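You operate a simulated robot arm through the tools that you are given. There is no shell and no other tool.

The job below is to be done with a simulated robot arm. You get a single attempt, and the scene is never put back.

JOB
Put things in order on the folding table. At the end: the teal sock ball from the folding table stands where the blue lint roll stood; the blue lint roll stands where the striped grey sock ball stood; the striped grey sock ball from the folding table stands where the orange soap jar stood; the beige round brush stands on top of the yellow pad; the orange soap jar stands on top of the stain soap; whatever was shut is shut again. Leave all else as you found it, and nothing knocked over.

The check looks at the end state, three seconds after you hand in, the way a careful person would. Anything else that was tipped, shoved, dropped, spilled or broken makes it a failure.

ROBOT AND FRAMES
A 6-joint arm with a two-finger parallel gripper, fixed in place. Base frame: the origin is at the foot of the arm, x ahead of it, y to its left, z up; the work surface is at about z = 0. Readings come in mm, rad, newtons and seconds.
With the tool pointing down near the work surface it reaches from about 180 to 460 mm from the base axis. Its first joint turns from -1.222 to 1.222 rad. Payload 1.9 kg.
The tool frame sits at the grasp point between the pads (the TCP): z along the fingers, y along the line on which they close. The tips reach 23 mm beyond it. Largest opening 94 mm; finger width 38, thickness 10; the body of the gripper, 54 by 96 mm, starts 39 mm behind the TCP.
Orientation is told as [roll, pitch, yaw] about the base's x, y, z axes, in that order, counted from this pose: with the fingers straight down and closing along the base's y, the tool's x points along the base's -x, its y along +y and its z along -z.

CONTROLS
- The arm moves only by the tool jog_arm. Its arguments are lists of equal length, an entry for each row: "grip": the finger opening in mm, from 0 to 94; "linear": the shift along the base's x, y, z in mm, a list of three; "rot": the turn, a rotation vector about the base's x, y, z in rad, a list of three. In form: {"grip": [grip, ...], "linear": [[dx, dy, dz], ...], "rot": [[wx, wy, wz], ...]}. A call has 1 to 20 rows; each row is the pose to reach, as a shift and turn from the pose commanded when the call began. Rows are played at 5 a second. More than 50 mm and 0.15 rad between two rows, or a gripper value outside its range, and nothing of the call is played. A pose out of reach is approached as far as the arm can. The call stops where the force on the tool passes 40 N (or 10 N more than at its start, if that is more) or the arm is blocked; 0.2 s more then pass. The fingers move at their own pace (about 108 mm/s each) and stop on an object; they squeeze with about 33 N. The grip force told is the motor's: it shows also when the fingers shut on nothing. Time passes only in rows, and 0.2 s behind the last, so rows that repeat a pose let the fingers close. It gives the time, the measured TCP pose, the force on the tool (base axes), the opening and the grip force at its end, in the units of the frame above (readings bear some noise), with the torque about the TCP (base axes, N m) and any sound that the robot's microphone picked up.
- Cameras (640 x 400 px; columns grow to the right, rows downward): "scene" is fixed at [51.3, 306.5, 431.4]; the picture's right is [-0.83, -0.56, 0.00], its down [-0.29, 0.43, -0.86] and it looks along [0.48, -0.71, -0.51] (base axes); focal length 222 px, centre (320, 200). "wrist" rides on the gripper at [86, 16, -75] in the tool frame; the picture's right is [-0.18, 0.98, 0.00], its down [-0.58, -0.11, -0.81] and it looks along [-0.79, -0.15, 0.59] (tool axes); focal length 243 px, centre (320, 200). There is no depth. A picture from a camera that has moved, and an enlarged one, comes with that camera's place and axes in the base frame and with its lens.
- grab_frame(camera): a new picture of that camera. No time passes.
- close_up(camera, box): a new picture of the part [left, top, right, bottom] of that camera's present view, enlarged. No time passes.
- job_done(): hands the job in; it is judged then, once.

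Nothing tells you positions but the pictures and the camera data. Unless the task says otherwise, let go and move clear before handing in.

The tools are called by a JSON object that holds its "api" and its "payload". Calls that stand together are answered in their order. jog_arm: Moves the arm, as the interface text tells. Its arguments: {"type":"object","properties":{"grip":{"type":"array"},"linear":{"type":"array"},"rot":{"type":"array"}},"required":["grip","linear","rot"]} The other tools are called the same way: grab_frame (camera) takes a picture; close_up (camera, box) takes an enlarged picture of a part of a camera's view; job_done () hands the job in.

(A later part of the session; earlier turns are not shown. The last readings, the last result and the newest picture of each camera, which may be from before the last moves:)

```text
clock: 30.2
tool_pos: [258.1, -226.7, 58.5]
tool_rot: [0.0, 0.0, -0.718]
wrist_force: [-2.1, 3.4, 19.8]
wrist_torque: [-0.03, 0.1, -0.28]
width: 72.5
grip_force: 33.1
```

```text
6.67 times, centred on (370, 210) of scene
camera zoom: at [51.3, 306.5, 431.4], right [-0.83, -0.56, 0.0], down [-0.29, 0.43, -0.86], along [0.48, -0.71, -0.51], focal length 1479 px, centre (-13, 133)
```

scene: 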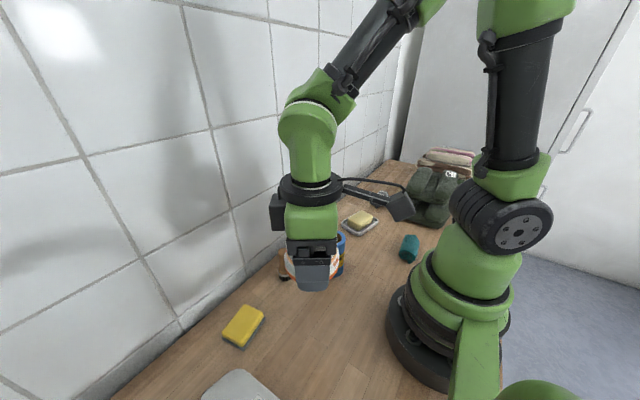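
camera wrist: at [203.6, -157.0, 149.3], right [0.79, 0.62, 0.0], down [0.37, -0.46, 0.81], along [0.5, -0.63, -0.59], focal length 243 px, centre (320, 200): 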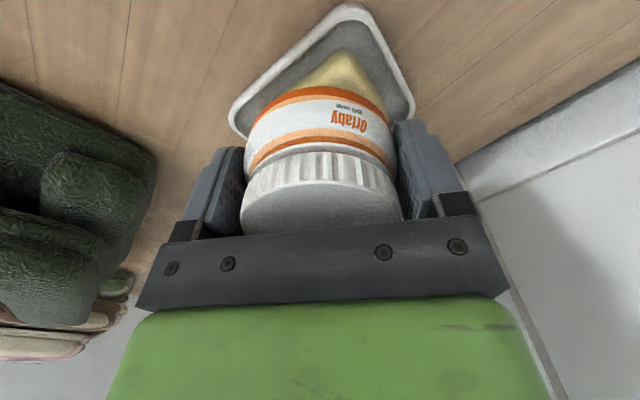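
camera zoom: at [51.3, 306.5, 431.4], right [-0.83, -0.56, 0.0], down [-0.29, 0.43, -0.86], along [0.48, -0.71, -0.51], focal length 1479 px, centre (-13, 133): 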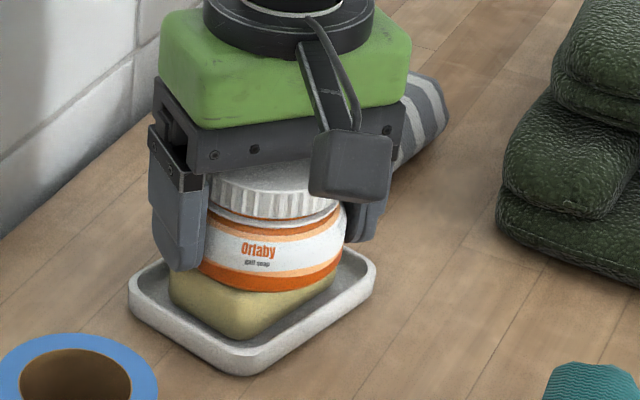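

The jar touches the soap with about 20 N. I'll ease off slightly and then open the fingers.

{"api": "jog_arm", "payload": {"grip": [50, 50, 76, 84, 94, 94], "linear": [[0, 0, 0.6], [0, 0, 0.8], [0, 0, 0.8], [0, 0, 0.8], [0, 0, 0.8], [0, 0, 0.8]], "rot": [[0, 0, 0], [0, 0, 0], [0, 0, 0], [0, 0, 0], [0, 0, 0], [0, 0, 0]]}}

{"api": "grab_frame", "payload": {"camera": "wrist"}}

{"api": "close_up", "payload": {"camera": "scene", "box": [340, 180, 400, 240]}}

```text
clock: 31.6
tool_pos: [256.6, -226.8, 59.7]
tool_rot: [0.001, 0.003, -0.717]
wrist_force: [0.5, -0.9, -0.7]
wrist_torque: [0.01, -0.02, -0.01]
width: 93.9
grip_force: 0.0
```

```text
taken
camera wrist: at [203.5, -157.1, 133.6], right [0.79, 0.62, 0.0], down [0.37, -0.47, 0.81], along [0.5, -0.63, -0.59], focal length 243 px, centre (320, 200)
```

wrist: 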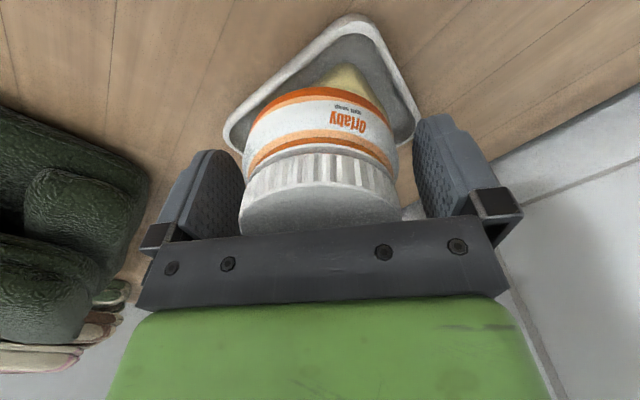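

```text
6.67 times, centred on (370, 210) of scene
camera zoom: at [51.3, 306.5, 431.4], right [-0.83, -0.56, 0.0], down [-0.29, 0.43, -0.86], along [0.48, -0.71, -0.51], focal length 1479 px, centre (-13, 133)
```

zoom: 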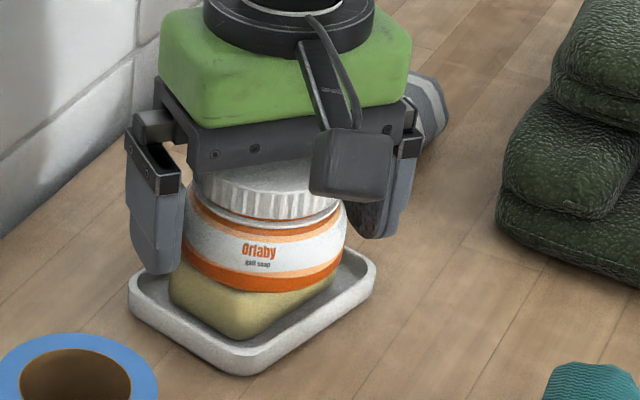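

The jar stands on the soap. Rising straight up to clear it and checking.

{"api": "jog_arm", "payload": {"grip": [94, 94, 94, 94], "linear": [[0, 0, 20], [0, 0, 55], [0, 0, 90], [0, 0, 110]], "rot": [[0, 0, 0], [0, 0, 0], [0, 0, 0], [0, 0, 0]]}}

{"api": "close_up", "payload": {"camera": "scene", "box": [320, 150, 440, 250]}}

{"api": "grab_frame", "payload": {"camera": "wrist"}}

```text
clock: 32.6
tool_pos: [256.7, -226.2, 168.1]
tool_rot: [0.0, 0.003, -0.716]
wrist_force: [0.1, -0.2, -0.6]
wrist_torque: [-0.04, -0.01, 0.0]
width: 94.1
grip_force: 0.0
```

```text
4.00 times, centred on (380, 200) of scene
camera zoom: at [51.3, 306.5, 431.4], right [-0.83, -0.56, 0.0], down [-0.29, 0.43, -0.86], along [0.48, -0.71, -0.51], focal length 888 px, centre (80, 200)
```

zoom: 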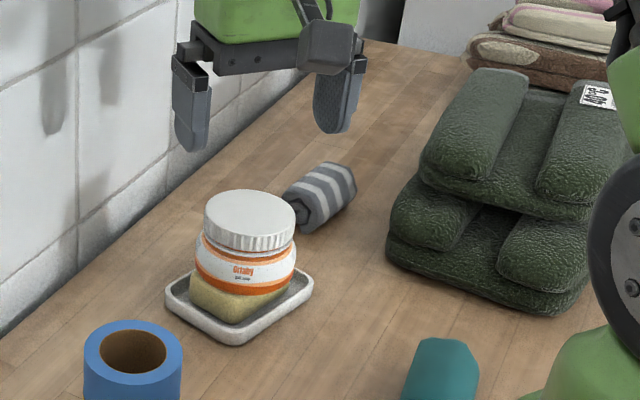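

```text
taken
camera wrist: at [203.2, -157.6, 244.2], right [0.79, 0.62, 0.0], down [0.37, -0.47, 0.8], along [0.5, -0.63, -0.59], focal length 243 px, centre (320, 200)
```

wrist: 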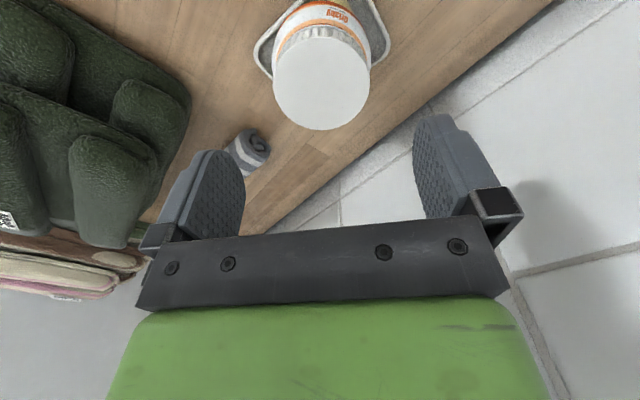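

The jar is standing well on the soap. Now I go for the striped sock: turn the gripper across its axis, then tilt the fingers outward so the arm stays inside its reach.

{"api": "jog_arm", "payload": {"grip": [90, 80, 74, 70, 70, 70, 70, 70], "linear": [[0, -10, 0], [0, -25, 0], [0, -42, -2], [0, -60, -5], [0, -78, -9], [1, -96, -13], [1, -112, -17], [1, -124, -20]], "rot": [[0, 0, -0.13], [0, 0, -0.26], [0, 0, -0.39], [0, 0, -0.52], [0, 0, -0.65], [0, 0, -0.78], [0, 0, -0.91], [0, 0, -1.04]]}}

{"api": "jog_arm", "payload": {"grip": [70, 70, 70], "linear": [[0, -10, -10], [0, -20, -20], [0, -32, -30]], "rot": [[-0.082, 0.0153, 0], [-0.164, 0.0307, 0], [-0.246, 0.046, 0]]}}

{"api": "grab_frame", "payload": {"camera": "wrist"}}

{"api": "grab_frame", "payload": {"camera": "scene"}}

```text
clock: 34.4
tool_pos: [257.8, -349.0, 148.4]
tool_rot: [0.001, 0.001, -1.761]
wrist_force: [0.1, 0.8, 0.9]
wrist_torque: [0.0, 0.01, -0.03]
width: 70.0
grip_force: 0.1
```

```text
clock: 35.2
tool_pos: [257.3, -381.3, 120.2]
tool_rot: [0.001, -0.248, -1.761]
wrist_force: [-0.8, -0.3, 0.2]
wrist_torque: [0.0, -0.03, 0.0]
width: 70.2
grip_force: 0.0
```

```text
taken
camera wrist: at [292.9, -284.7, 169.5], right [0.93, -0.36, 0.05], down [-0.18, -0.34, 0.92], along [-0.32, -0.87, -0.38], focal length 243 px, centre (320, 200)
```

wrist: 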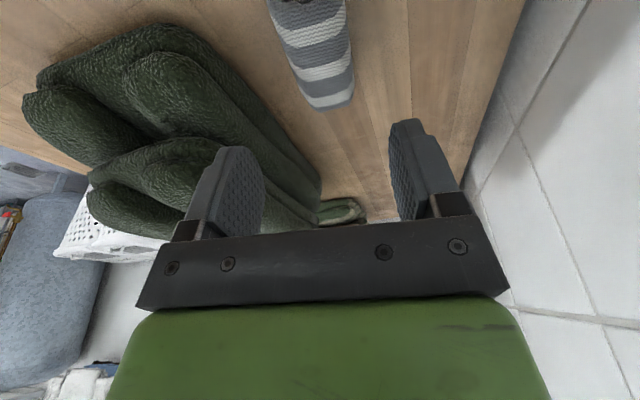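

```text
taken
```

scene: 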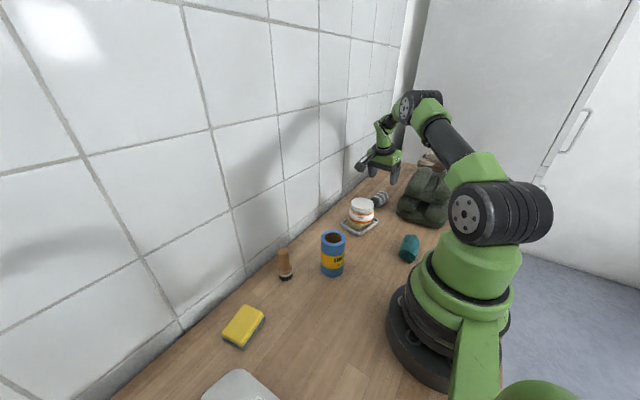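

Lined up over the sock. Descending around it with 70 mm opening.

{"api": "jog_arm", "payload": {"grip": [70, 70, 70, 70], "linear": [[0.5, -2, -30], [1.2, -4, -60], [1.2, -5, -80], [1.2, -5, -91]], "rot": [[0, 0, 0], [0, 0, 0], [0, 0, 0], [0, 0, 0]]}}

{"api": "grab_frame", "payload": {"camera": "wrist"}}

{"api": "close_up", "payload": {"camera": "scene", "box": [340, 120, 460, 240]}}

```text
clock: 36.2
tool_pos: [259.7, -387.4, 29.2]
tool_rot: [0.0, -0.248, -1.757]
wrist_force: [0.6, 0.0, 0.6]
wrist_torque: [0.03, 0.0, 0.01]
width: 70.0
grip_force: 0.0
```

```text
taken
camera wrist: at [294.6, -289.8, 79.1], right [0.93, -0.36, 0.05], down [-0.17, -0.34, 0.92], along [-0.32, -0.87, -0.38], focal length 243 px, centre (320, 200)
```

wrist: 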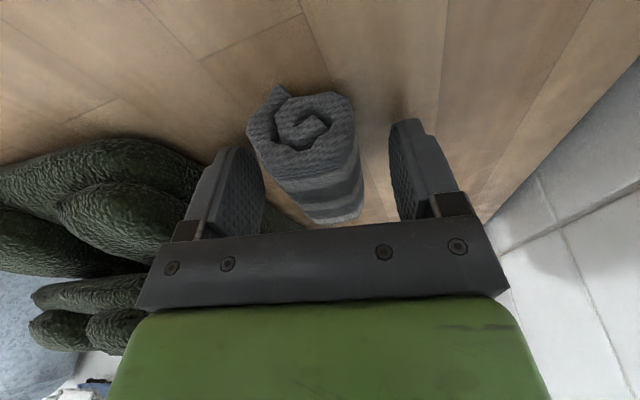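

```text
3.33 times, centred on (400, 180) of scene
camera zoom: at [51.3, 306.5, 431.4], right [-0.83, -0.56, 0.0], down [-0.29, 0.43, -0.86], along [0.48, -0.71, -0.51], focal length 740 px, centre (53, 267)
```

zoom: 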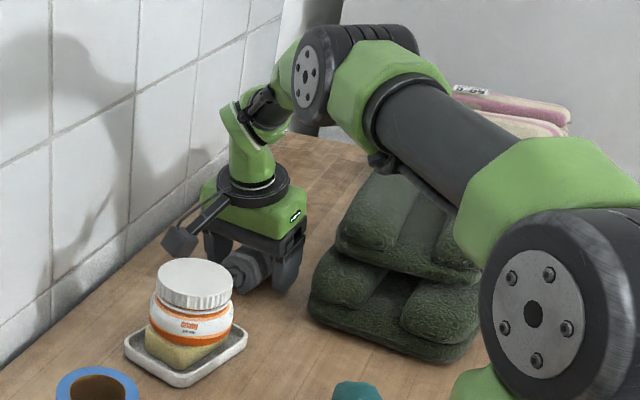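

The sock lies between the fingers. Closing on it.

{"api": "jog_arm", "payload": {"grip": [55, 40, 30, 25, 25], "linear": [[0, 0, 0], [0, 0, 0], [0, 0, 0], [0, 0, 0], [0, 0, 0]], "rot": [[0, 0, 0], [0, 0, 0], [0, 0, 0], [0, 0, 0], [0, 0, 0]]}}

{"api": "grab_frame", "payload": {"camera": "wrist"}}

```text
clock: 37.4
tool_pos: [259.3, -387.2, 28.8]
tool_rot: [-0.001, -0.246, -1.758]
wrist_force: [-0.3, 0.1, 0.1]
wrist_torque: [0.0, 0.02, 0.01]
width: 47.2
grip_force: 33.3
```

```text
taken
camera wrist: at [294.6, -289.7, 79.4], right [0.93, -0.36, 0.04], down [-0.17, -0.34, 0.92], along [-0.32, -0.87, -0.38], focal length 243 px, centre (320, 200)
```

wrist: 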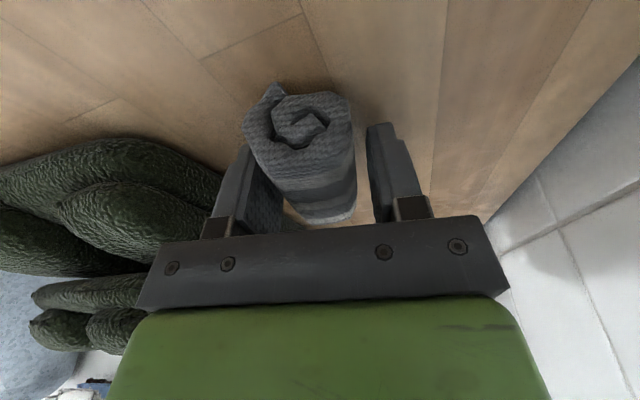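

Gripped at 47 mm. Lifting gently and checking that it comes along.

{"api": "jog_arm", "payload": {"grip": [25, 25, 25, 25, 25], "linear": [[0, 0, 8], [0, 1, 25], [-2, 4, 45], [-6, 10, 70], [-10, 18, 90]], "rot": [[0, 0, 0], [0, 0, 0], [0, 0, 0], [0, 0, 0], [0, 0, 0]]}}

{"api": "grab_frame", "payload": {"camera": "wrist"}}

{"api": "close_up", "payload": {"camera": "scene", "box": [340, 120, 460, 240]}}

```text
clock: 38.6
tool_pos: [248.4, -368.3, 118.2]
tool_rot: [-0.001, -0.248, -1.755]
wrist_force: [0.0, 0.5, -0.1]
wrist_torque: [-0.01, -0.02, 0.04]
width: 47.1
grip_force: 33.4
```

```text
taken
camera wrist: at [284.5, -270.3, 169.0], right [0.93, -0.36, 0.04], down [-0.17, -0.34, 0.92], along [-0.32, -0.87, -0.38], focal length 243 px, centre (320, 200)
```

wrist: 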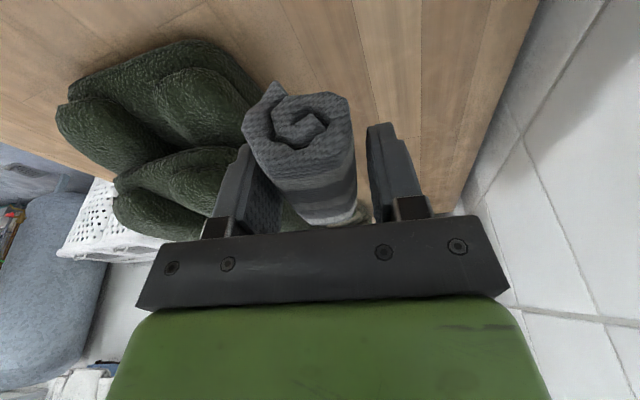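

```text
3.33 times, centred on (400, 180) of scene
camera zoom: at [51.3, 306.5, 431.4], right [-0.83, -0.56, 0.0], down [-0.29, 0.43, -0.86], along [0.48, -0.71, -0.51], focal length 740 px, centre (53, 267)
```

zoom: 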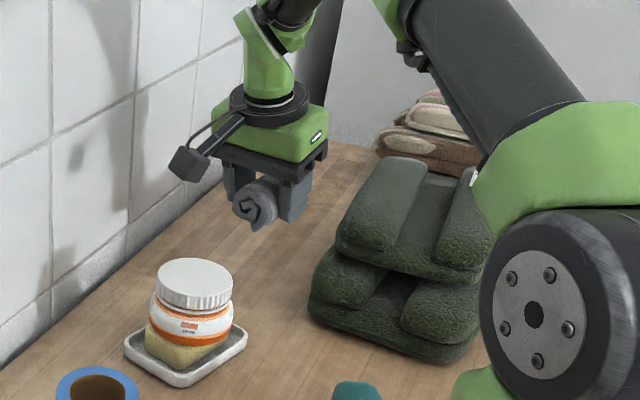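

The sock is held. Now carrying it high over the lint roll side to the spot where the jar stood.

{"api": "jog_arm", "payload": {"grip": [25, 25, 25, 25, 25, 25, 25, 25, 25, 25, 25, 25, 25, 25, 25, 25, 25], "linear": [[-10, 20, 30], [-18, 42, 60], [-22, 68, 90], [-22, 100, 105], [-20, 135, 105], [-18, 170, 105], [-15, 205, 105], [-12, 240, 105], [-10, 275, 105], [-9, 310, 105], [-9, 345, 105], [-12, 380, 105], [-18, 413, 105], [-30, 443, 105], [-46, 470, 105], [-66, 494, 100], [-68, 496.8, 80]], "rot": [[0, 0, 0], [0, 0, 0], [0, 0, 0.03], [0, 0, 0.1], [0, 0, 0.2], [0, 0, 0.3], [0, 0, 0.4], [0, 0, 0.5], [0, 0, 0.6], [0, 0, 0.7], [0, 0, 0.8], [0, 0, 0.9], [0, 0, 1.0], [0, 0, 1.1], [0, 0, 1.158], [0, 0, 1.158], [0, 0, 1.158]]}}

{"api": "grab_frame", "payload": {"camera": "wrist"}}

{"api": "grab_frame", "payload": {"camera": "scene"}}

```text
clock: 42.2
tool_pos: [181.6, 127.4, 198.9]
tool_rot: [0.0, -0.249, -0.601]
wrist_force: [-0.3, 1.3, -1.9]
wrist_torque: [-0.02, 0.0, 0.03]
width: 47.2
grip_force: 32.8
```

```text
taken
camera wrist: at [107.1, 199.4, 248.8], right [0.7, 0.71, 0.04], down [0.24, -0.3, 0.92], along [0.67, -0.64, -0.38], focal length 243 px, centre (320, 200)
```

wrist: 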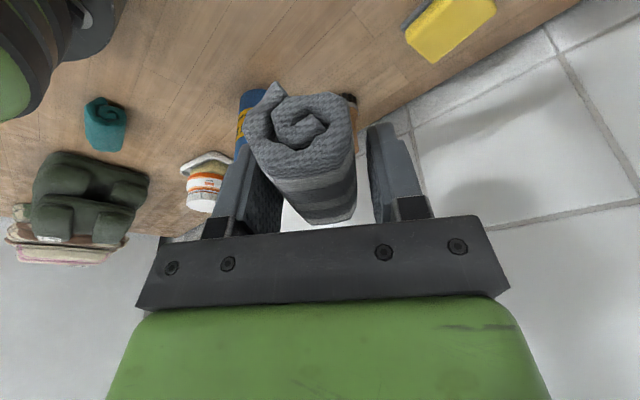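

```text
taken
```

scene: 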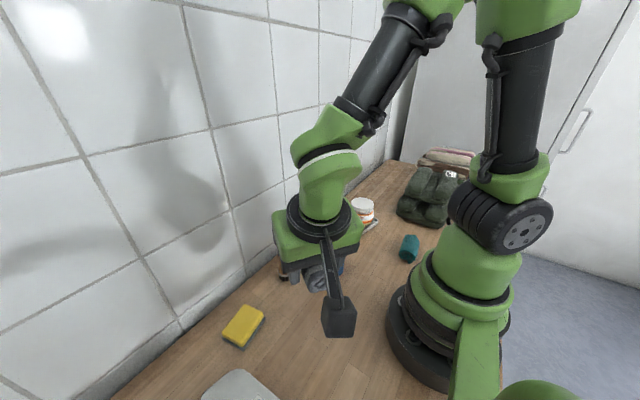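

Above the jar's old spot with the sock. Lowering it to just above the table.

{"api": "jog_arm", "payload": {"grip": [25, 25, 25, 25, 25, 25, 25], "linear": [[-2, 1.8, -40], [-2, 1.8, -80], [-2, 1.8, -115], [-2, 1.8, -140], [-2, 1.8, -158], [-2, 1.8, -166], [-2, 1.8, -168.5]], "rot": [[0, 0, 0], [0, 0, 0], [0, 0, 0], [0, 0, 0], [0, 0, 0], [0, 0, 0], [0, 0, 0]]}}

{"api": "close_up", "payload": {"camera": "scene", "box": [240, 250, 400, 390]}}

{"api": "grab_frame", "payload": {"camera": "wrist"}}

```text
clock: 43.8
tool_pos: [202.1, 152.7, 52.8]
tool_rot: [-0.005, -0.246, -0.6]
wrist_force: [-0.4, 0.4, -1.1]
wrist_torque: [0.01, -0.02, 0.01]
width: 47.3
grip_force: 33.0
out of reach, approached as far as the arm can: row 3, 4, 5, 6, 7
```

```text
2.86 times, centred on (320, 320) of scene
camera zoom: at [51.3, 306.5, 431.4], right [-0.83, -0.56, 0.0], down [-0.29, 0.43, -0.86], along [0.48, -0.71, -0.51], focal length 634 px, centre (320, -143)
```

zoom: 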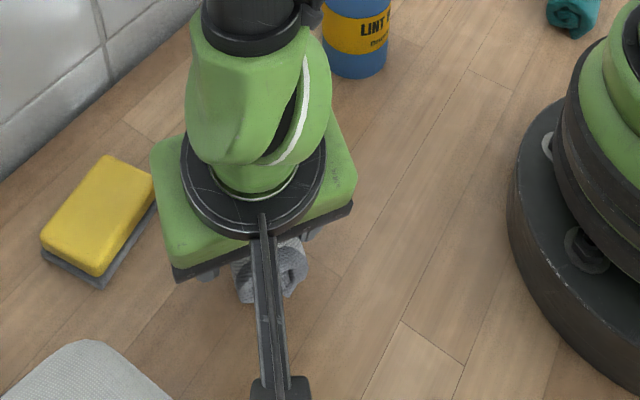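

```text
taken
camera wrist: at [127.6, 223.8, 102.8], right [0.7, 0.71, 0.04], down [0.24, -0.29, 0.92], along [0.67, -0.64, -0.38], focal length 243 px, centre (320, 200)
```

wrist: 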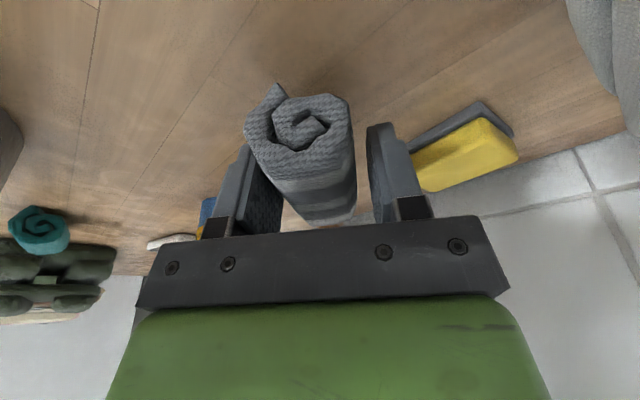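

The folded arm can't hold that sideways tilt this close in, so it stopped short; nothing is touched. I'll rise again, and set the sock down at a free mid-range spot to regrasp it with the tool vertical.

{"api": "jog_arm", "payload": {"grip": [25, 25, 25, 25], "linear": [[0, 0, 40], [0, 0, 80], [0, 0, 120], [0, 0, 150]], "rot": [[0, 0, 0], [0, 0, 0], [0, 0, 0], [0, 0, 0]]}}

{"api": "grab_frame", "payload": {"camera": "scene"}}

```text
clock: 44.8
tool_pos: [200.8, 153.8, 202.6]
tool_rot: [-0.002, -0.246, -0.6]
wrist_force: [-0.1, 0.3, 0.0]
wrist_torque: [0.0, 0.0, 0.03]
width: 47.5
grip_force: 32.9
```

```text
taken
```

scene: 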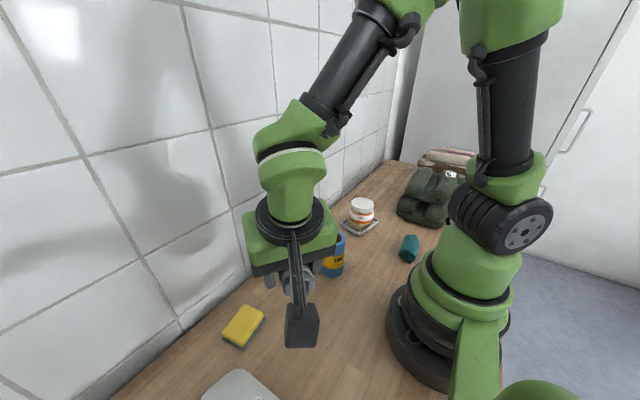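

Rising worked. Moving the sock to the free area between the lint roll and the soap dish, around (265,-120), with the tilt pointing radially outward.

{"api": "jog_arm", "payload": {"grip": [25, 25, 25, 25, 25, 25, 25, 25, 25], "linear": [[9, -39, 10], [18, -78, 15], [27, -117, 15], [36, -156, 15], [45, -195, 15], [54, -234, 10], [62, -265, 0], [64, -273.5, -35], [64, -273.5, -75]], "rot": [[0, 0, 0], [0, 0, 0.03], [0, 0, 0.06], [0, 0, 0.09], [0, 0, 0.12], [0, 0, 0.15], [0, 0, 0.175], [0, 0, 0.175], [0, 0, 0.175]]}}

{"api": "jog_arm", "payload": {"grip": [25, 25, 25, 25], "linear": [[0, 0, -40], [0, 0, -75], [0, 0, -92], [0, 0, -97]], "rot": [[0, 0, 0], [0, 0, 0], [0, 0, 0], [0, 0, 0]]}}

{"api": "close_up", "payload": {"camera": "scene", "box": [280, 180, 420, 300]}}

{"api": "grab_frame", "payload": {"camera": "wrist"}}

```text
clock: 46.8
tool_pos: [266.1, -121.8, 128.8]
tool_rot: [0.001, -0.248, -0.425]
wrist_force: [-0.1, -0.2, -0.3]
wrist_torque: [0.01, -0.01, -0.01]
width: 47.1
grip_force: 32.8
```

```text
clock: 47.8
tool_pos: [267.2, -120.9, 31.5]
tool_rot: [0.0, -0.248, -0.425]
wrist_force: [-0.4, -0.3, -0.3]
wrist_torque: [0.0, 0.02, 0.03]
width: 47.4
grip_force: 32.5
```

```text
3.33 times, centred on (350, 240) of scene
camera zoom: at [51.3, 306.5, 431.4], right [-0.83, -0.56, 0.0], down [-0.29, 0.43, -0.86], along [0.48, -0.71, -0.51], focal length 740 px, centre (220, 67)
```

zoom: 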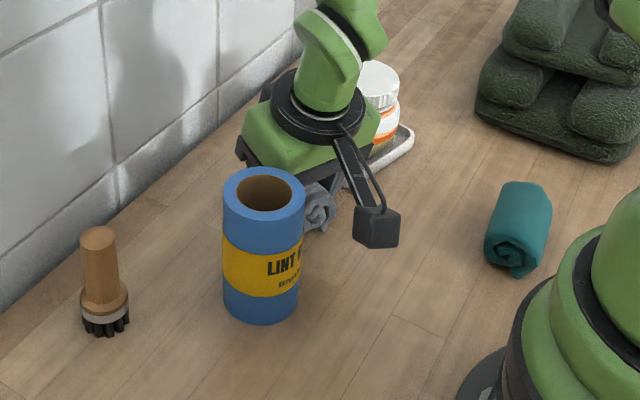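

```text
taken
camera wrist: at [180.2, -63.3, 81.3], right [0.57, 0.82, 0.04], down [0.29, -0.25, 0.92], along [0.77, -0.51, -0.38], focal length 243 px, centre (320, 200)
```

wrist: 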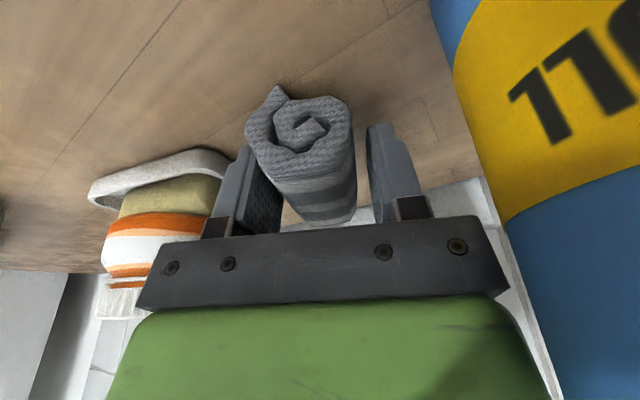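

{"api": "jog_arm", "payload": {"grip": [25, 25, 25], "linear": [[0, 0, -1], [0, 0, -2], [0, 0, -2.5]], "rot": [[0, 0, 0], [0, 0, 0], [0, 0, 0]]}}

```text
clock: 48.6
tool_pos: [265.5, -120.8, 28.8]
tool_rot: [0.001, -0.248, -0.426]
wrist_force: [0.7, -0.4, -0.4]
wrist_torque: [0.04, -0.01, -0.01]
width: 47.4
grip_force: 33.0
```

{"api": "jog_arm", "payload": {"grip": [25, 25], "linear": [[0, 0, -0.7], [0, 0, -1.5]], "rot": [[0, 0, 0], [0, 0, 0]]}}

```text
clock: 49.2
tool_pos: [266.9, -121.6, 27.2]
tool_rot: [-0.001, -0.251, -0.424]
wrist_force: [-6.4, 2.6, 37.4]
wrist_torque: [0.19, 0.31, 0.01]
width: 47.2
grip_force: 32.1
```

Contact. Easing up a little and opening the fingers.

{"api": "jog_arm", "payload": {"grip": [25, 48, 56, 66, 74, 74], "linear": [[0, 0, 0.9], [0, 0, 0.9], [0, 0, 0.9], [0, 0, 0.9], [0, 0, 0.9], [0, 0, 0.9]], "rot": [[0, 0, 0], [0, 0, 0], [0, 0, 0], [0, 0, 0], [0, 0, 0], [0, 0, 0]]}}

{"api": "grab_frame", "payload": {"camera": "wrist"}}

```text
clock: 50.6
tool_pos: [267.4, -120.9, 27.5]
tool_rot: [0.0, -0.248, -0.423]
wrist_force: [-0.4, -0.2, 0.0]
wrist_torque: [0.02, -0.01, -0.01]
width: 74.1
grip_force: 0.0
```

```text
taken
camera wrist: at [179.7, -63.9, 78.5], right [0.57, 0.82, 0.04], down [0.29, -0.25, 0.92], along [0.77, -0.51, -0.38], focal length 243 px, centre (320, 200)
```

wrist: 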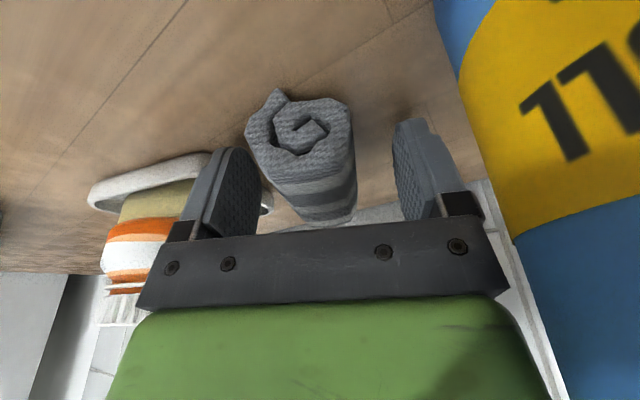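

The sock lies flat again. Rising, levelling the tool, and looking at it before the regrasp.

{"api": "jog_arm", "payload": {"grip": [74, 74, 74, 74, 74, 74], "linear": [[0, 0, 30], [0, 0, 65], [1, -0.5, 85], [1.5, -0.8, 90], [2, -1, 90], [2, -1, 90]], "rot": [[0, 0, 0], [0, 0, 0], [0.034, 0.075, 0], [0.068, 0.15, 0], [0.102, 0.226, 0], [0.102, 0.226, 0]]}}

{"api": "grab_frame", "payload": {"camera": "wrist"}}

{"api": "close_up", "payload": {"camera": "scene", "box": [280, 180, 420, 300]}}

```text
clock: 52.0
tool_pos: [267.5, -122.3, 118.3]
tool_rot: [0.001, 0.001, -0.425]
wrist_force: [0.0, 0.3, -0.2]
wrist_torque: [0.02, 0.05, 0.0]
width: 74.0
grip_force: 0.1
```

```text
taken
camera wrist: at [196.1, -71.6, 192.2], right [0.57, 0.82, 0.0], down [0.49, -0.34, 0.81], along [0.66, -0.46, -0.59], focal length 243 px, centre (320, 200)
```

wrist: 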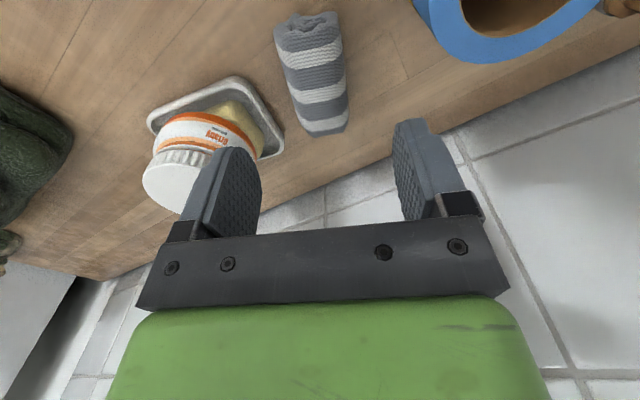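

```text
3.33 times, centred on (350, 240) of scene
camera zoom: at [51.3, 306.5, 431.4], right [-0.83, -0.56, 0.0], down [-0.29, 0.43, -0.86], along [0.48, -0.71, -0.51], focal length 740 px, centre (220, 67)
```

zoom: 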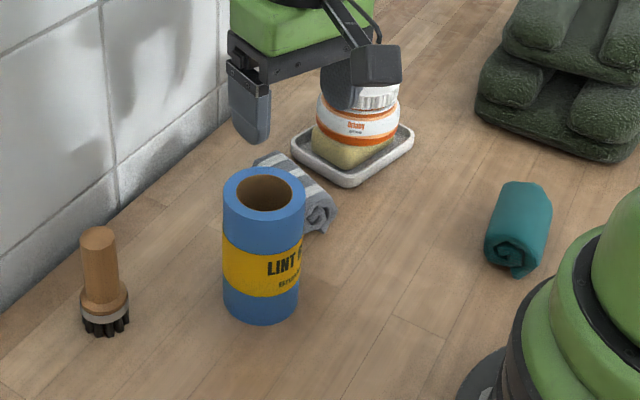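

The sock's axis is at about -0.36 rad, centred near (269,-124.5). Turning slightly to match it and descending for the vertical regrasp.

{"api": "jog_arm", "payload": {"grip": [74, 74, 74, 74], "linear": [[1.2, -2, -25], [1.2, -2, -55], [1.2, -2, -80], [1.2, -2, -91]], "rot": [[0, 0, 0.055], [0, 0, 0.055], [0, 0, 0.055], [0, 0, 0.055]]}}

{"api": "grab_frame", "payload": {"camera": "wrist"}}

```text
clock: 53.0
tool_pos: [269.1, -123.8, 27.1]
tool_rot: [0.0, 0.0, -0.369]
wrist_force: [-1.1, -0.1, 0.0]
wrist_torque: [-0.02, -0.01, -0.02]
width: 74.0
grip_force: 0.1
```

```text
taken
camera wrist: at [194.6, -77.0, 101.1], right [0.53, 0.85, 0.0], down [0.5, -0.31, 0.81], along [0.69, -0.42, -0.59], focal length 243 px, centre (320, 200)
```

wrist: 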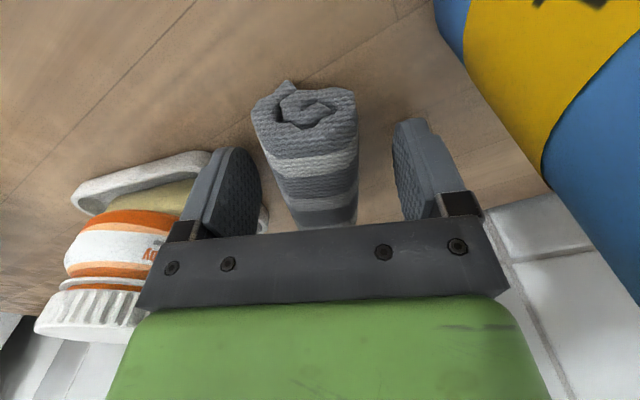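

{"api": "jog_arm", "payload": {"grip": [60, 45, 35, 25, 25], "linear": [[0, 0, 0], [0, 0, 0], [0, 0, 0], [0, 0, 0], [0, 0, 0]], "rot": [[0, 0, 0], [0, 0, 0], [0, 0, 0], [0, 0, 0], [0, 0, 0]]}}

{"api": "jog_arm", "payload": {"grip": [25, 25, 25, 25, 25, 25], "linear": [[0, 0, 10], [0, 0, 40], [0, 0, 80], [0, 0, 120], [0, 0, 155], [0, 0, 175]], "rot": [[0, 0, 0], [0, 0, 0], [0, 0, 0], [0, 0, 0], [0, 0, 0], [0, 0, 0]]}}

{"api": "grab_frame", "payload": {"camera": "wrist"}}

{"api": "grab_frame", "payload": {"camera": "scene"}}

```text
clock: 54.2
tool_pos: [269.9, -122.7, 26.8]
tool_rot: [0.001, 0.0, -0.369]
wrist_force: [0.9, 0.3, 0.7]
wrist_torque: [0.01, 0.01, -0.02]
width: 47.3
grip_force: 32.9
```

```text
clock: 55.6
tool_pos: [269.0, -124.0, 201.5]
tool_rot: [0.0, -0.001, -0.366]
wrist_force: [1.0, 0.3, -0.9]
wrist_torque: [0.02, 0.02, 0.0]
width: 47.5
grip_force: 33.4
```

```text
taken
camera wrist: at [194.4, -77.2, 275.9], right [0.53, 0.85, 0.0], down [0.5, -0.31, 0.81], along [0.69, -0.42, -0.59], focal length 243 px, centre (320, 200)
```

wrist: 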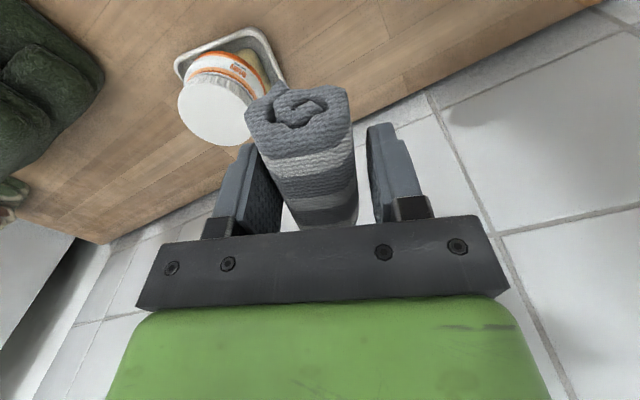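

```text
taken
```

scene: 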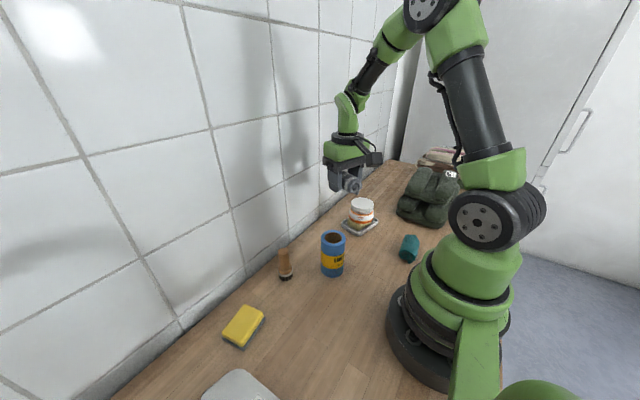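

Held vertically now. Carrying it to the jar's old spot.

{"api": "jog_arm", "payload": {"grip": [25, 25, 25, 25, 25, 25, 25, 25, 25, 25, 25], "linear": [[-2, 30, 10], [-6, 62, 14], [-12, 94, 14], [-20, 126, 14], [-30, 158, 14], [-43, 188, 14], [-58, 216, 14], [-74, 240, 14], [-87, 252, 10], [-87, 252, -30], [-87, 252, -70]], "rot": [[0, 0, 0.1], [0, 0, 0.22], [0, 0, 0.34], [0, 0, 0.46], [0, 0, 0.58], [0, 0, 0.7], [0, 0, 0.82], [0, 0, 0.94], [0, 0, 0.98], [0, 0, 0.98], [0, 0, 0.98]]}}

{"api": "jog_arm", "payload": {"grip": [25, 25, 25, 25, 25], "linear": [[0, 0, -40], [0, 0, -75], [0, 0, -95], [0, 0, -102], [0, 0, -103]], "rot": [[0, 0, 0], [0, 0, 0], [0, 0, 0], [0, 0, 0], [0, 0, 0]]}}

{"api": "close_up", "payload": {"camera": "scene", "box": [240, 250, 400, 390]}}

```text
clock: 58.0
tool_pos: [182.6, 128.7, 133.0]
tool_rot: [0.0, 0.0, 0.612]
wrist_force: [-0.1, -0.7, -1.2]
wrist_torque: [0.02, 0.0, -0.02]
width: 47.1
grip_force: 32.6
```

```text
clock: 59.2
tool_pos: [182.6, 129.2, 29.2]
tool_rot: [0.0, 0.001, 0.611]
wrist_force: [-0.6, -0.6, -0.7]
wrist_torque: [-0.01, -0.01, 0.0]
width: 47.3
grip_force: 32.9
```

```text
2.86 times, centred on (320, 320) of scene
camera zoom: at [51.3, 306.5, 431.4], right [-0.83, -0.56, 0.0], down [-0.29, 0.43, -0.86], along [0.48, -0.71, -0.51], focal length 634 px, centre (320, -143)
```

zoom: 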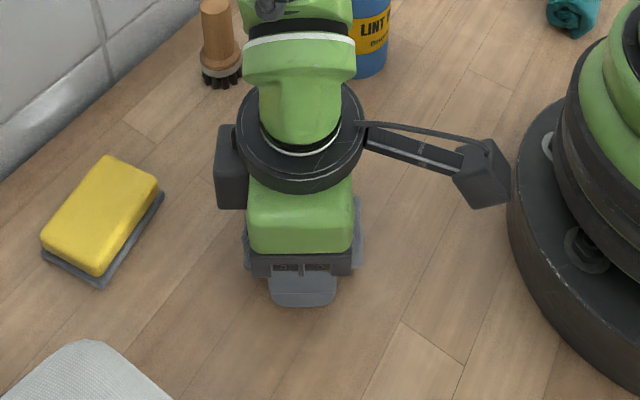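

{"api": "jog_arm", "payload": {"grip": [25, 25, 25], "linear": [[0, -0.5, -1], [0, -0.5, -1.6], [0, -0.5, -2.0]], "rot": [[0, 0, 0], [0, 0, 0], [0, 0, 0]]}}

```text
clock: 60.0
tool_pos: [182.2, 127.9, 27.1]
tool_rot: [-0.001, 0.001, 0.609]
wrist_force: [-2.8, -2.2, 15.8]
wrist_torque: [0.02, 0.01, -0.02]
width: 47.3
grip_force: 33.1
```

Light contact. Raising half a millimetre and releasing.

{"api": "jog_arm", "payload": {"grip": [25, 48, 56, 66, 76, 76], "linear": [[0, 0, 0.4], [0, 0, 0.5], [0, 0, 0.5], [0, 0, 0.5], [0, 0, 0.5], [0, 0, 0.5]], "rot": [[0, 0, 0], [0, 0, 0], [0, 0, 0], [0, 0, 0], [0, 0, 0], [0, 0, 0]]}}

{"api": "jog_arm", "payload": {"grip": [76, 76, 76, 76, 76, 76], "linear": [[0, 0, 20], [0, 0, 55], [0, 0, 95], [0, 0, 135], [0, 0, 170], [0, 0, 180]], "rot": [[0, 0, 0], [0, 0, 0], [0, 0, 0], [0, 0, 0], [0, 0, 0], [0, 0, 0]]}}

{"api": "grab_frame", "payload": {"camera": "wrist"}}

{"api": "grab_frame", "payload": {"camera": "scene"}}

```text
clock: 61.4
tool_pos: [181.8, 127.6, 27.8]
tool_rot: [0.0, 0.001, 0.612]
wrist_force: [-0.6, 0.0, -0.4]
wrist_torque: [0.0, 0.0, 0.02]
width: 76.1
grip_force: 0.1
```

```text
clock: 62.8
tool_pos: [182.1, 129.3, 207.4]
tool_rot: [-0.002, 0.0, 0.611]
wrist_force: [-0.6, -0.6, -0.1]
wrist_torque: [-0.01, -0.01, -0.02]
width: 76.2
grip_force: 0.0
```

```text
taken
camera wrist: at [102.4, 91.7, 281.5], right [-0.41, 0.91, 0.0], down [0.54, 0.24, 0.81], along [0.73, 0.33, -0.59], focal length 243 px, centre (320, 200)
```

wrist: 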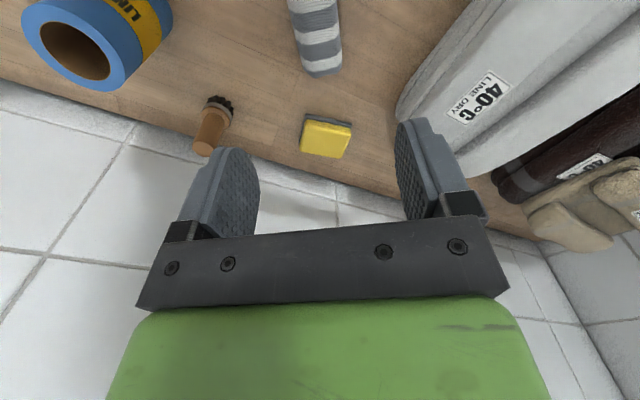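

```text
taken
```

scene: 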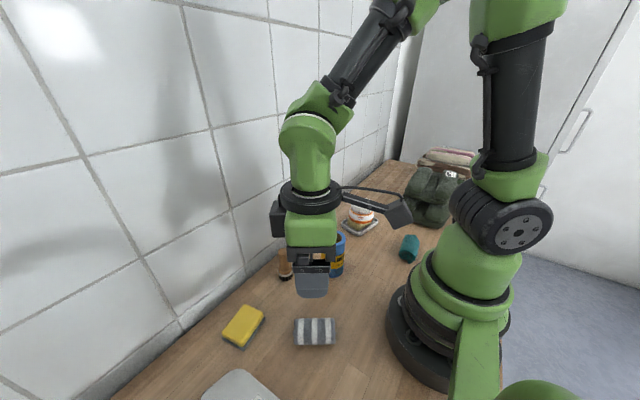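

The striped sock rests at the jar's old spot. Next is the lint roll: I'll hover over it with a slight outward tilt (needed later for reach) and refine its position.

{"api": "jog_arm", "payload": {"grip": [80, 94, 94, 94, 94, 94], "linear": [[10, -26, 0], [20, -54, 0], [30, -82, 0], [40, -110, 0], [50, -138, -5], [57, -156, -10]], "rot": [[0, 0, -0.12], [0, 0, -0.24], [0, 0, -0.36], [0, 0, -0.48], [0, 0, -0.6], [0, 0, -0.728]]}}

{"api": "jog_arm", "payload": {"grip": [94, 94], "linear": [[0, 0, 0], [0, 0, 0]], "rot": [[-0.0088, -0.0745, 0], [-0.0176, -0.149, 0]]}}

{"api": "grab_frame", "payload": {"camera": "wrist"}}

{"api": "close_up", "payload": {"camera": "scene", "box": [260, 200, 400, 360]}}

```text
clock: 64.2
tool_pos: [238.8, -26.5, 197.9]
tool_rot: [-0.001, -0.001, -0.119]
wrist_force: [0.5, 0.2, 0.8]
wrist_torque: [0.01, -0.01, 0.01]
width: 93.7
grip_force: 0.1
```

```text
clock: 64.8
tool_pos: [240.2, -27.4, 197.4]
tool_rot: [0.0, -0.151, -0.118]
wrist_force: [0.2, 0.7, -0.2]
wrist_torque: [0.0, 0.01, -0.02]
width: 94.1
grip_force: 0.2
```

```text
taken
camera wrist: at [145.3, -0.4, 257.4], right [0.3, 0.95, 0.03], down [0.44, -0.16, 0.88], along [0.85, -0.25, -0.47], focal length 243 px, centre (320, 200)
```

wrist: 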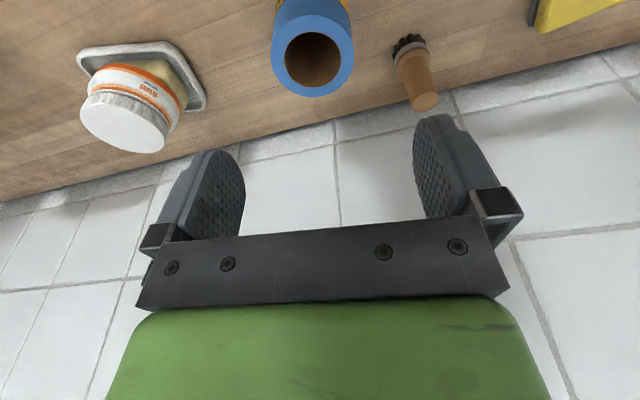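

```text
2.50 times, centred on (330, 280) of scene
camera zoom: at [51.3, 306.5, 431.4], right [-0.83, -0.56, 0.0], down [-0.29, 0.43, -0.86], along [0.48, -0.71, -0.51], focal length 555 px, centre (295, 0)
```

zoom: 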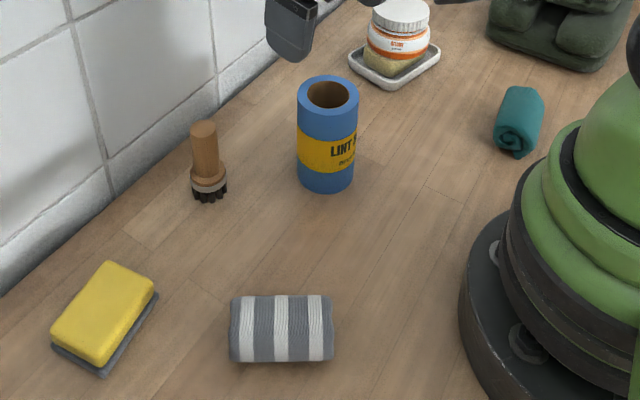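

The roll's centre is about (239,-29.3), top at z≈103. Descending around its upper half.

{"api": "jog_arm", "payload": {"grip": [94, 94, 94, 94, 94], "linear": [[-0.8, -1.9, -35], [-0.8, -1.9, -70], [-0.8, -1.9, -100], [-0.8, -1.9, -120], [-0.8, -1.9, -129.5]], "rot": [[0, 0, 0], [0, 0, 0], [0, 0, 0], [0, 0, 0], [0, 0, 0]]}}

{"api": "grab_frame", "payload": {"camera": "wrist"}}

{"api": "close_up", "payload": {"camera": "scene", "box": [270, 180, 410, 300]}}

```text
clock: 66.0
tool_pos: [239.1, -29.6, 67.5]
tool_rot: [0.0, -0.148, -0.117]
wrist_force: [0.5, -0.5, 0.1]
wrist_torque: [0.01, 0.01, 0.01]
width: 93.6
grip_force: 0.0
```

```text
taken
camera wrist: at [144.6, -2.5, 127.3], right [0.3, 0.95, 0.03], down [0.44, -0.16, 0.88], along [0.85, -0.25, -0.47], focal length 243 px, centre (320, 200)
```

wrist: 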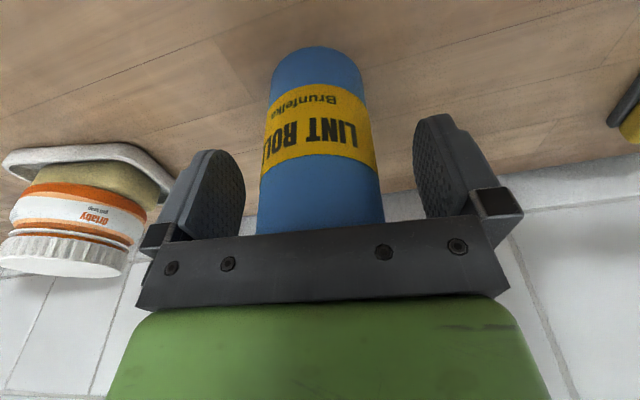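

```text
3.33 times, centred on (340, 240) of scene
camera zoom: at [51.3, 306.5, 431.4], right [-0.83, -0.56, 0.0], down [-0.29, 0.43, -0.86], along [0.48, -0.71, -0.51], focal length 740 px, centre (253, 67)
```

zoom: 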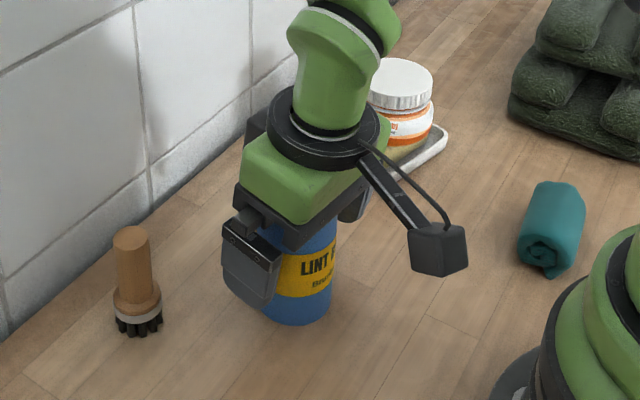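

{"api": "jog_arm", "payload": {"grip": [75, 60, 50, 40, 40], "linear": [[0, 0, 0], [0, 0, 0], [0, 0, 0], [0, 0, 0], [0, 0, 0]], "rot": [[0, 0, 0], [0, 0, 0], [0, 0, 0], [0, 0, 0], [0, 0, 0]]}}

{"api": "grab_frame", "payload": {"camera": "wrist"}}

```text
clock: 67.2
tool_pos: [237.9, -30.4, 68.4]
tool_rot: [0.0, -0.15, -0.117]
wrist_force: [0.0, -0.2, 0.4]
wrist_torque: [0.01, 0.01, 0.01]
width: 54.7
grip_force: 32.5
```

```text
taken
camera wrist: at [144.6, -2.5, 127.7], right [0.3, 0.95, 0.03], down [0.44, -0.16, 0.88], along [0.85, -0.25, -0.47], focal length 243 px, centre (320, 200)
```

wrist: 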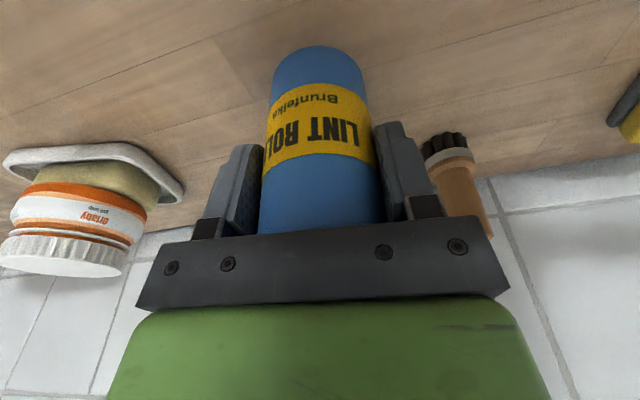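

Held at 54.7 mm. Lifting it straight up.

{"api": "jog_arm", "payload": {"grip": [40, 40, 40, 40, 40], "linear": [[0, 0, 10], [0, 0, 40], [0, 0, 80], [0, 0, 115], [0, 0, 132]], "rot": [[0, 0, 0], [0, 0, 0], [0, 0, 0], [0, 0, 0], [0, 0, 0]]}}

{"api": "grab_frame", "payload": {"camera": "scene"}}

```text
clock: 68.4
tool_pos: [237.8, -29.8, 199.2]
tool_rot: [-0.001, -0.151, -0.118]
wrist_force: [-0.7, 0.0, -0.7]
wrist_torque: [0.02, -0.02, 0.01]
width: 54.3
grip_force: 33.2
```

```text
taken
```

scene: 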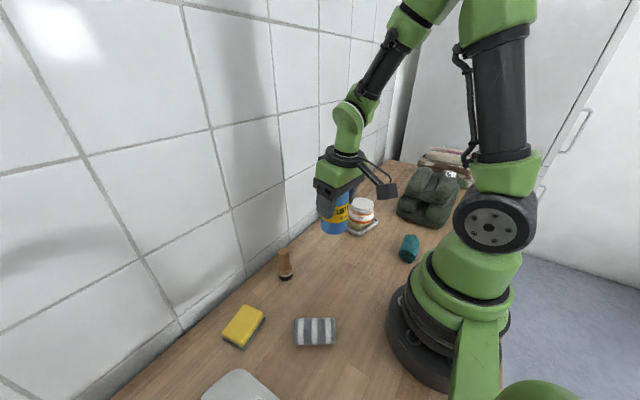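

The roll is lifted upright. Carrying it over the soap and down toward the striped sock's old spot, keeping within reach.

{"api": "jog_arm", "payload": {"grip": [40, 40, 40, 40, 40, 40, 40, 40, 40, 40, 40, 40], "linear": [[4, -32, 2], [6, -68, 2], [7, -104, 2], [7, -140, 2], [6, -176, 2], [4, -212, 2], [2, -245, 0], [2, -275, -5], [5, -302, -20], [10, -325, -45], [15, -342, -75], [19, -357, -93]], "rot": [[0, 0, -0.09], [0, 0, -0.18], [0, 0, -0.27], [0, 0, -0.36], [0, 0, -0.46], [0, 0, -0.56], [0, 0, -0.66], [0, 0, -0.76], [0, 0, -0.84], [0, 0, -0.868], [0, 0, -0.868], [0, 0, -0.868]]}}

{"api": "grab_frame", "payload": {"camera": "wrist"}}

{"api": "close_up", "payload": {"camera": "scene", "box": [330, 100, 470, 240]}}

```text
clock: 71.0
tool_pos: [257.5, -387.5, 106.5]
tool_rot: [0.0, -0.151, -0.986]
wrist_force: [-0.1, 0.2, -0.5]
wrist_torque: [0.04, 0.03, 0.02]
width: 54.7
grip_force: 32.4
```

```text
taken
camera wrist: at [217.8, -298.0, 166.5], right [0.92, 0.39, 0.03], down [0.16, -0.44, 0.88], along [0.36, -0.81, -0.47], focal length 243 px, centre (320, 200)
```

wrist: 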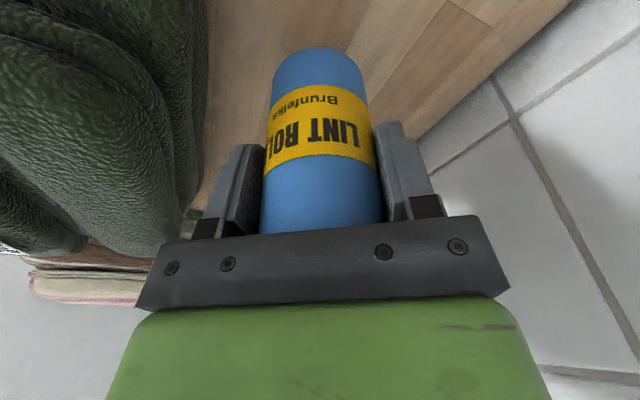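

```text
2.86 times, centred on (400, 170) of scene
camera zoom: at [51.3, 306.5, 431.4], right [-0.83, -0.56, 0.0], down [-0.29, 0.43, -0.86], along [0.48, -0.71, -0.51], focal length 634 px, centre (91, 286)
```

zoom: 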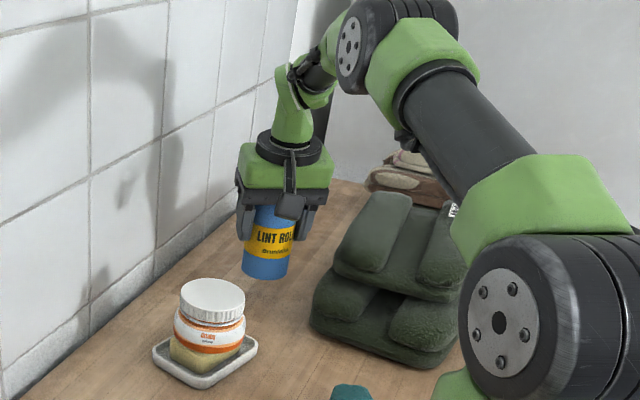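

At the spot, still within reach. Lowering the roll to just above the table.

{"api": "jog_arm", "payload": {"grip": [40, 40, 40, 40], "linear": [[0.3, -1.5, -15], [0.4, -2.9, -28], [0.4, -2.9, -35], [0.4, -2.9, -36.5]], "rot": [[0, 0, 0], [0, 0, 0], [0, 0, 0], [0, 0, 0]]}}

{"api": "close_up", "payload": {"camera": "scene", "box": [340, 140, 440, 240]}}

```text
clock: 72.0
tool_pos: [257.0, -389.5, 69.8]
tool_rot: [-0.001, -0.15, -0.985]
wrist_force: [-0.7, 0.2, -0.9]
wrist_torque: [0.01, 0.02, 0.02]
width: 55.0
grip_force: 33.0
```

```text
4.00 times, centred on (390, 190) of scene
camera zoom: at [51.3, 306.5, 431.4], right [-0.83, -0.56, 0.0], down [-0.29, 0.43, -0.86], along [0.48, -0.71, -0.51], focal length 888 px, centre (40, 240)
```

zoom: 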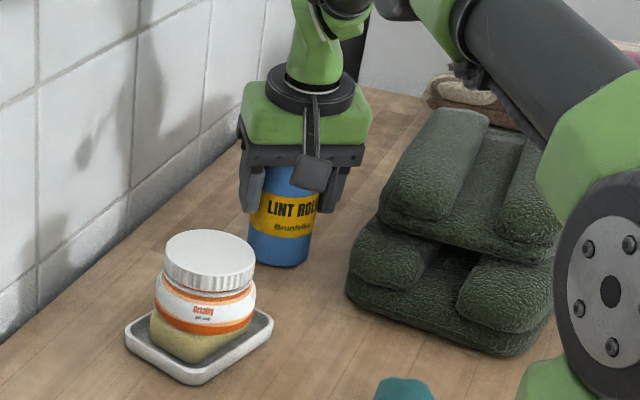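

{"api": "jog_arm", "payload": {"grip": [40, 40], "linear": [[0, 0, -1], [0, 0, -1.8]], "rot": [[0, 0, 0], [0, 0, 0]]}}

```text
clock: 72.6
tool_pos: [258.1, -389.8, 68.6]
tool_rot: [-0.001, -0.149, -0.989]
wrist_force: [0.6, -0.7, -1.2]
wrist_torque: [0.02, -0.03, 0.01]
width: 54.8
grip_force: 33.5
```

{"api": "jog_arm", "payload": {"grip": [40, 40], "linear": [[0, 0, -0.6], [0, 0, -1.1]], "rot": [[0, 0, 0], [0, 0, 0]]}}

```text
clock: 73.2
tool_pos: [257.6, -389.7, 66.6]
tool_rot: [0.001, -0.152, -0.986]
wrist_force: [-0.8, -1.3, -0.5]
wrist_torque: [0.02, -0.02, 0.02]
width: 54.8
grip_force: 32.9
```

{"api": "jog_arm", "payload": {"grip": [40, 40], "linear": [[0, 0, -0.4], [0, 0, -0.8]], "rot": [[0, 0, 0], [0, 0, 0]]}}

```text
clock: 73.8
tool_pos: [257.6, -391.8, 67.6]
tool_rot: [-0.001, -0.149, -0.986]
wrist_force: [-2.8, 4.4, 11.0]
wrist_torque: [0.47, 0.1, 0.0]
width: 55.1
grip_force: 32.5
```

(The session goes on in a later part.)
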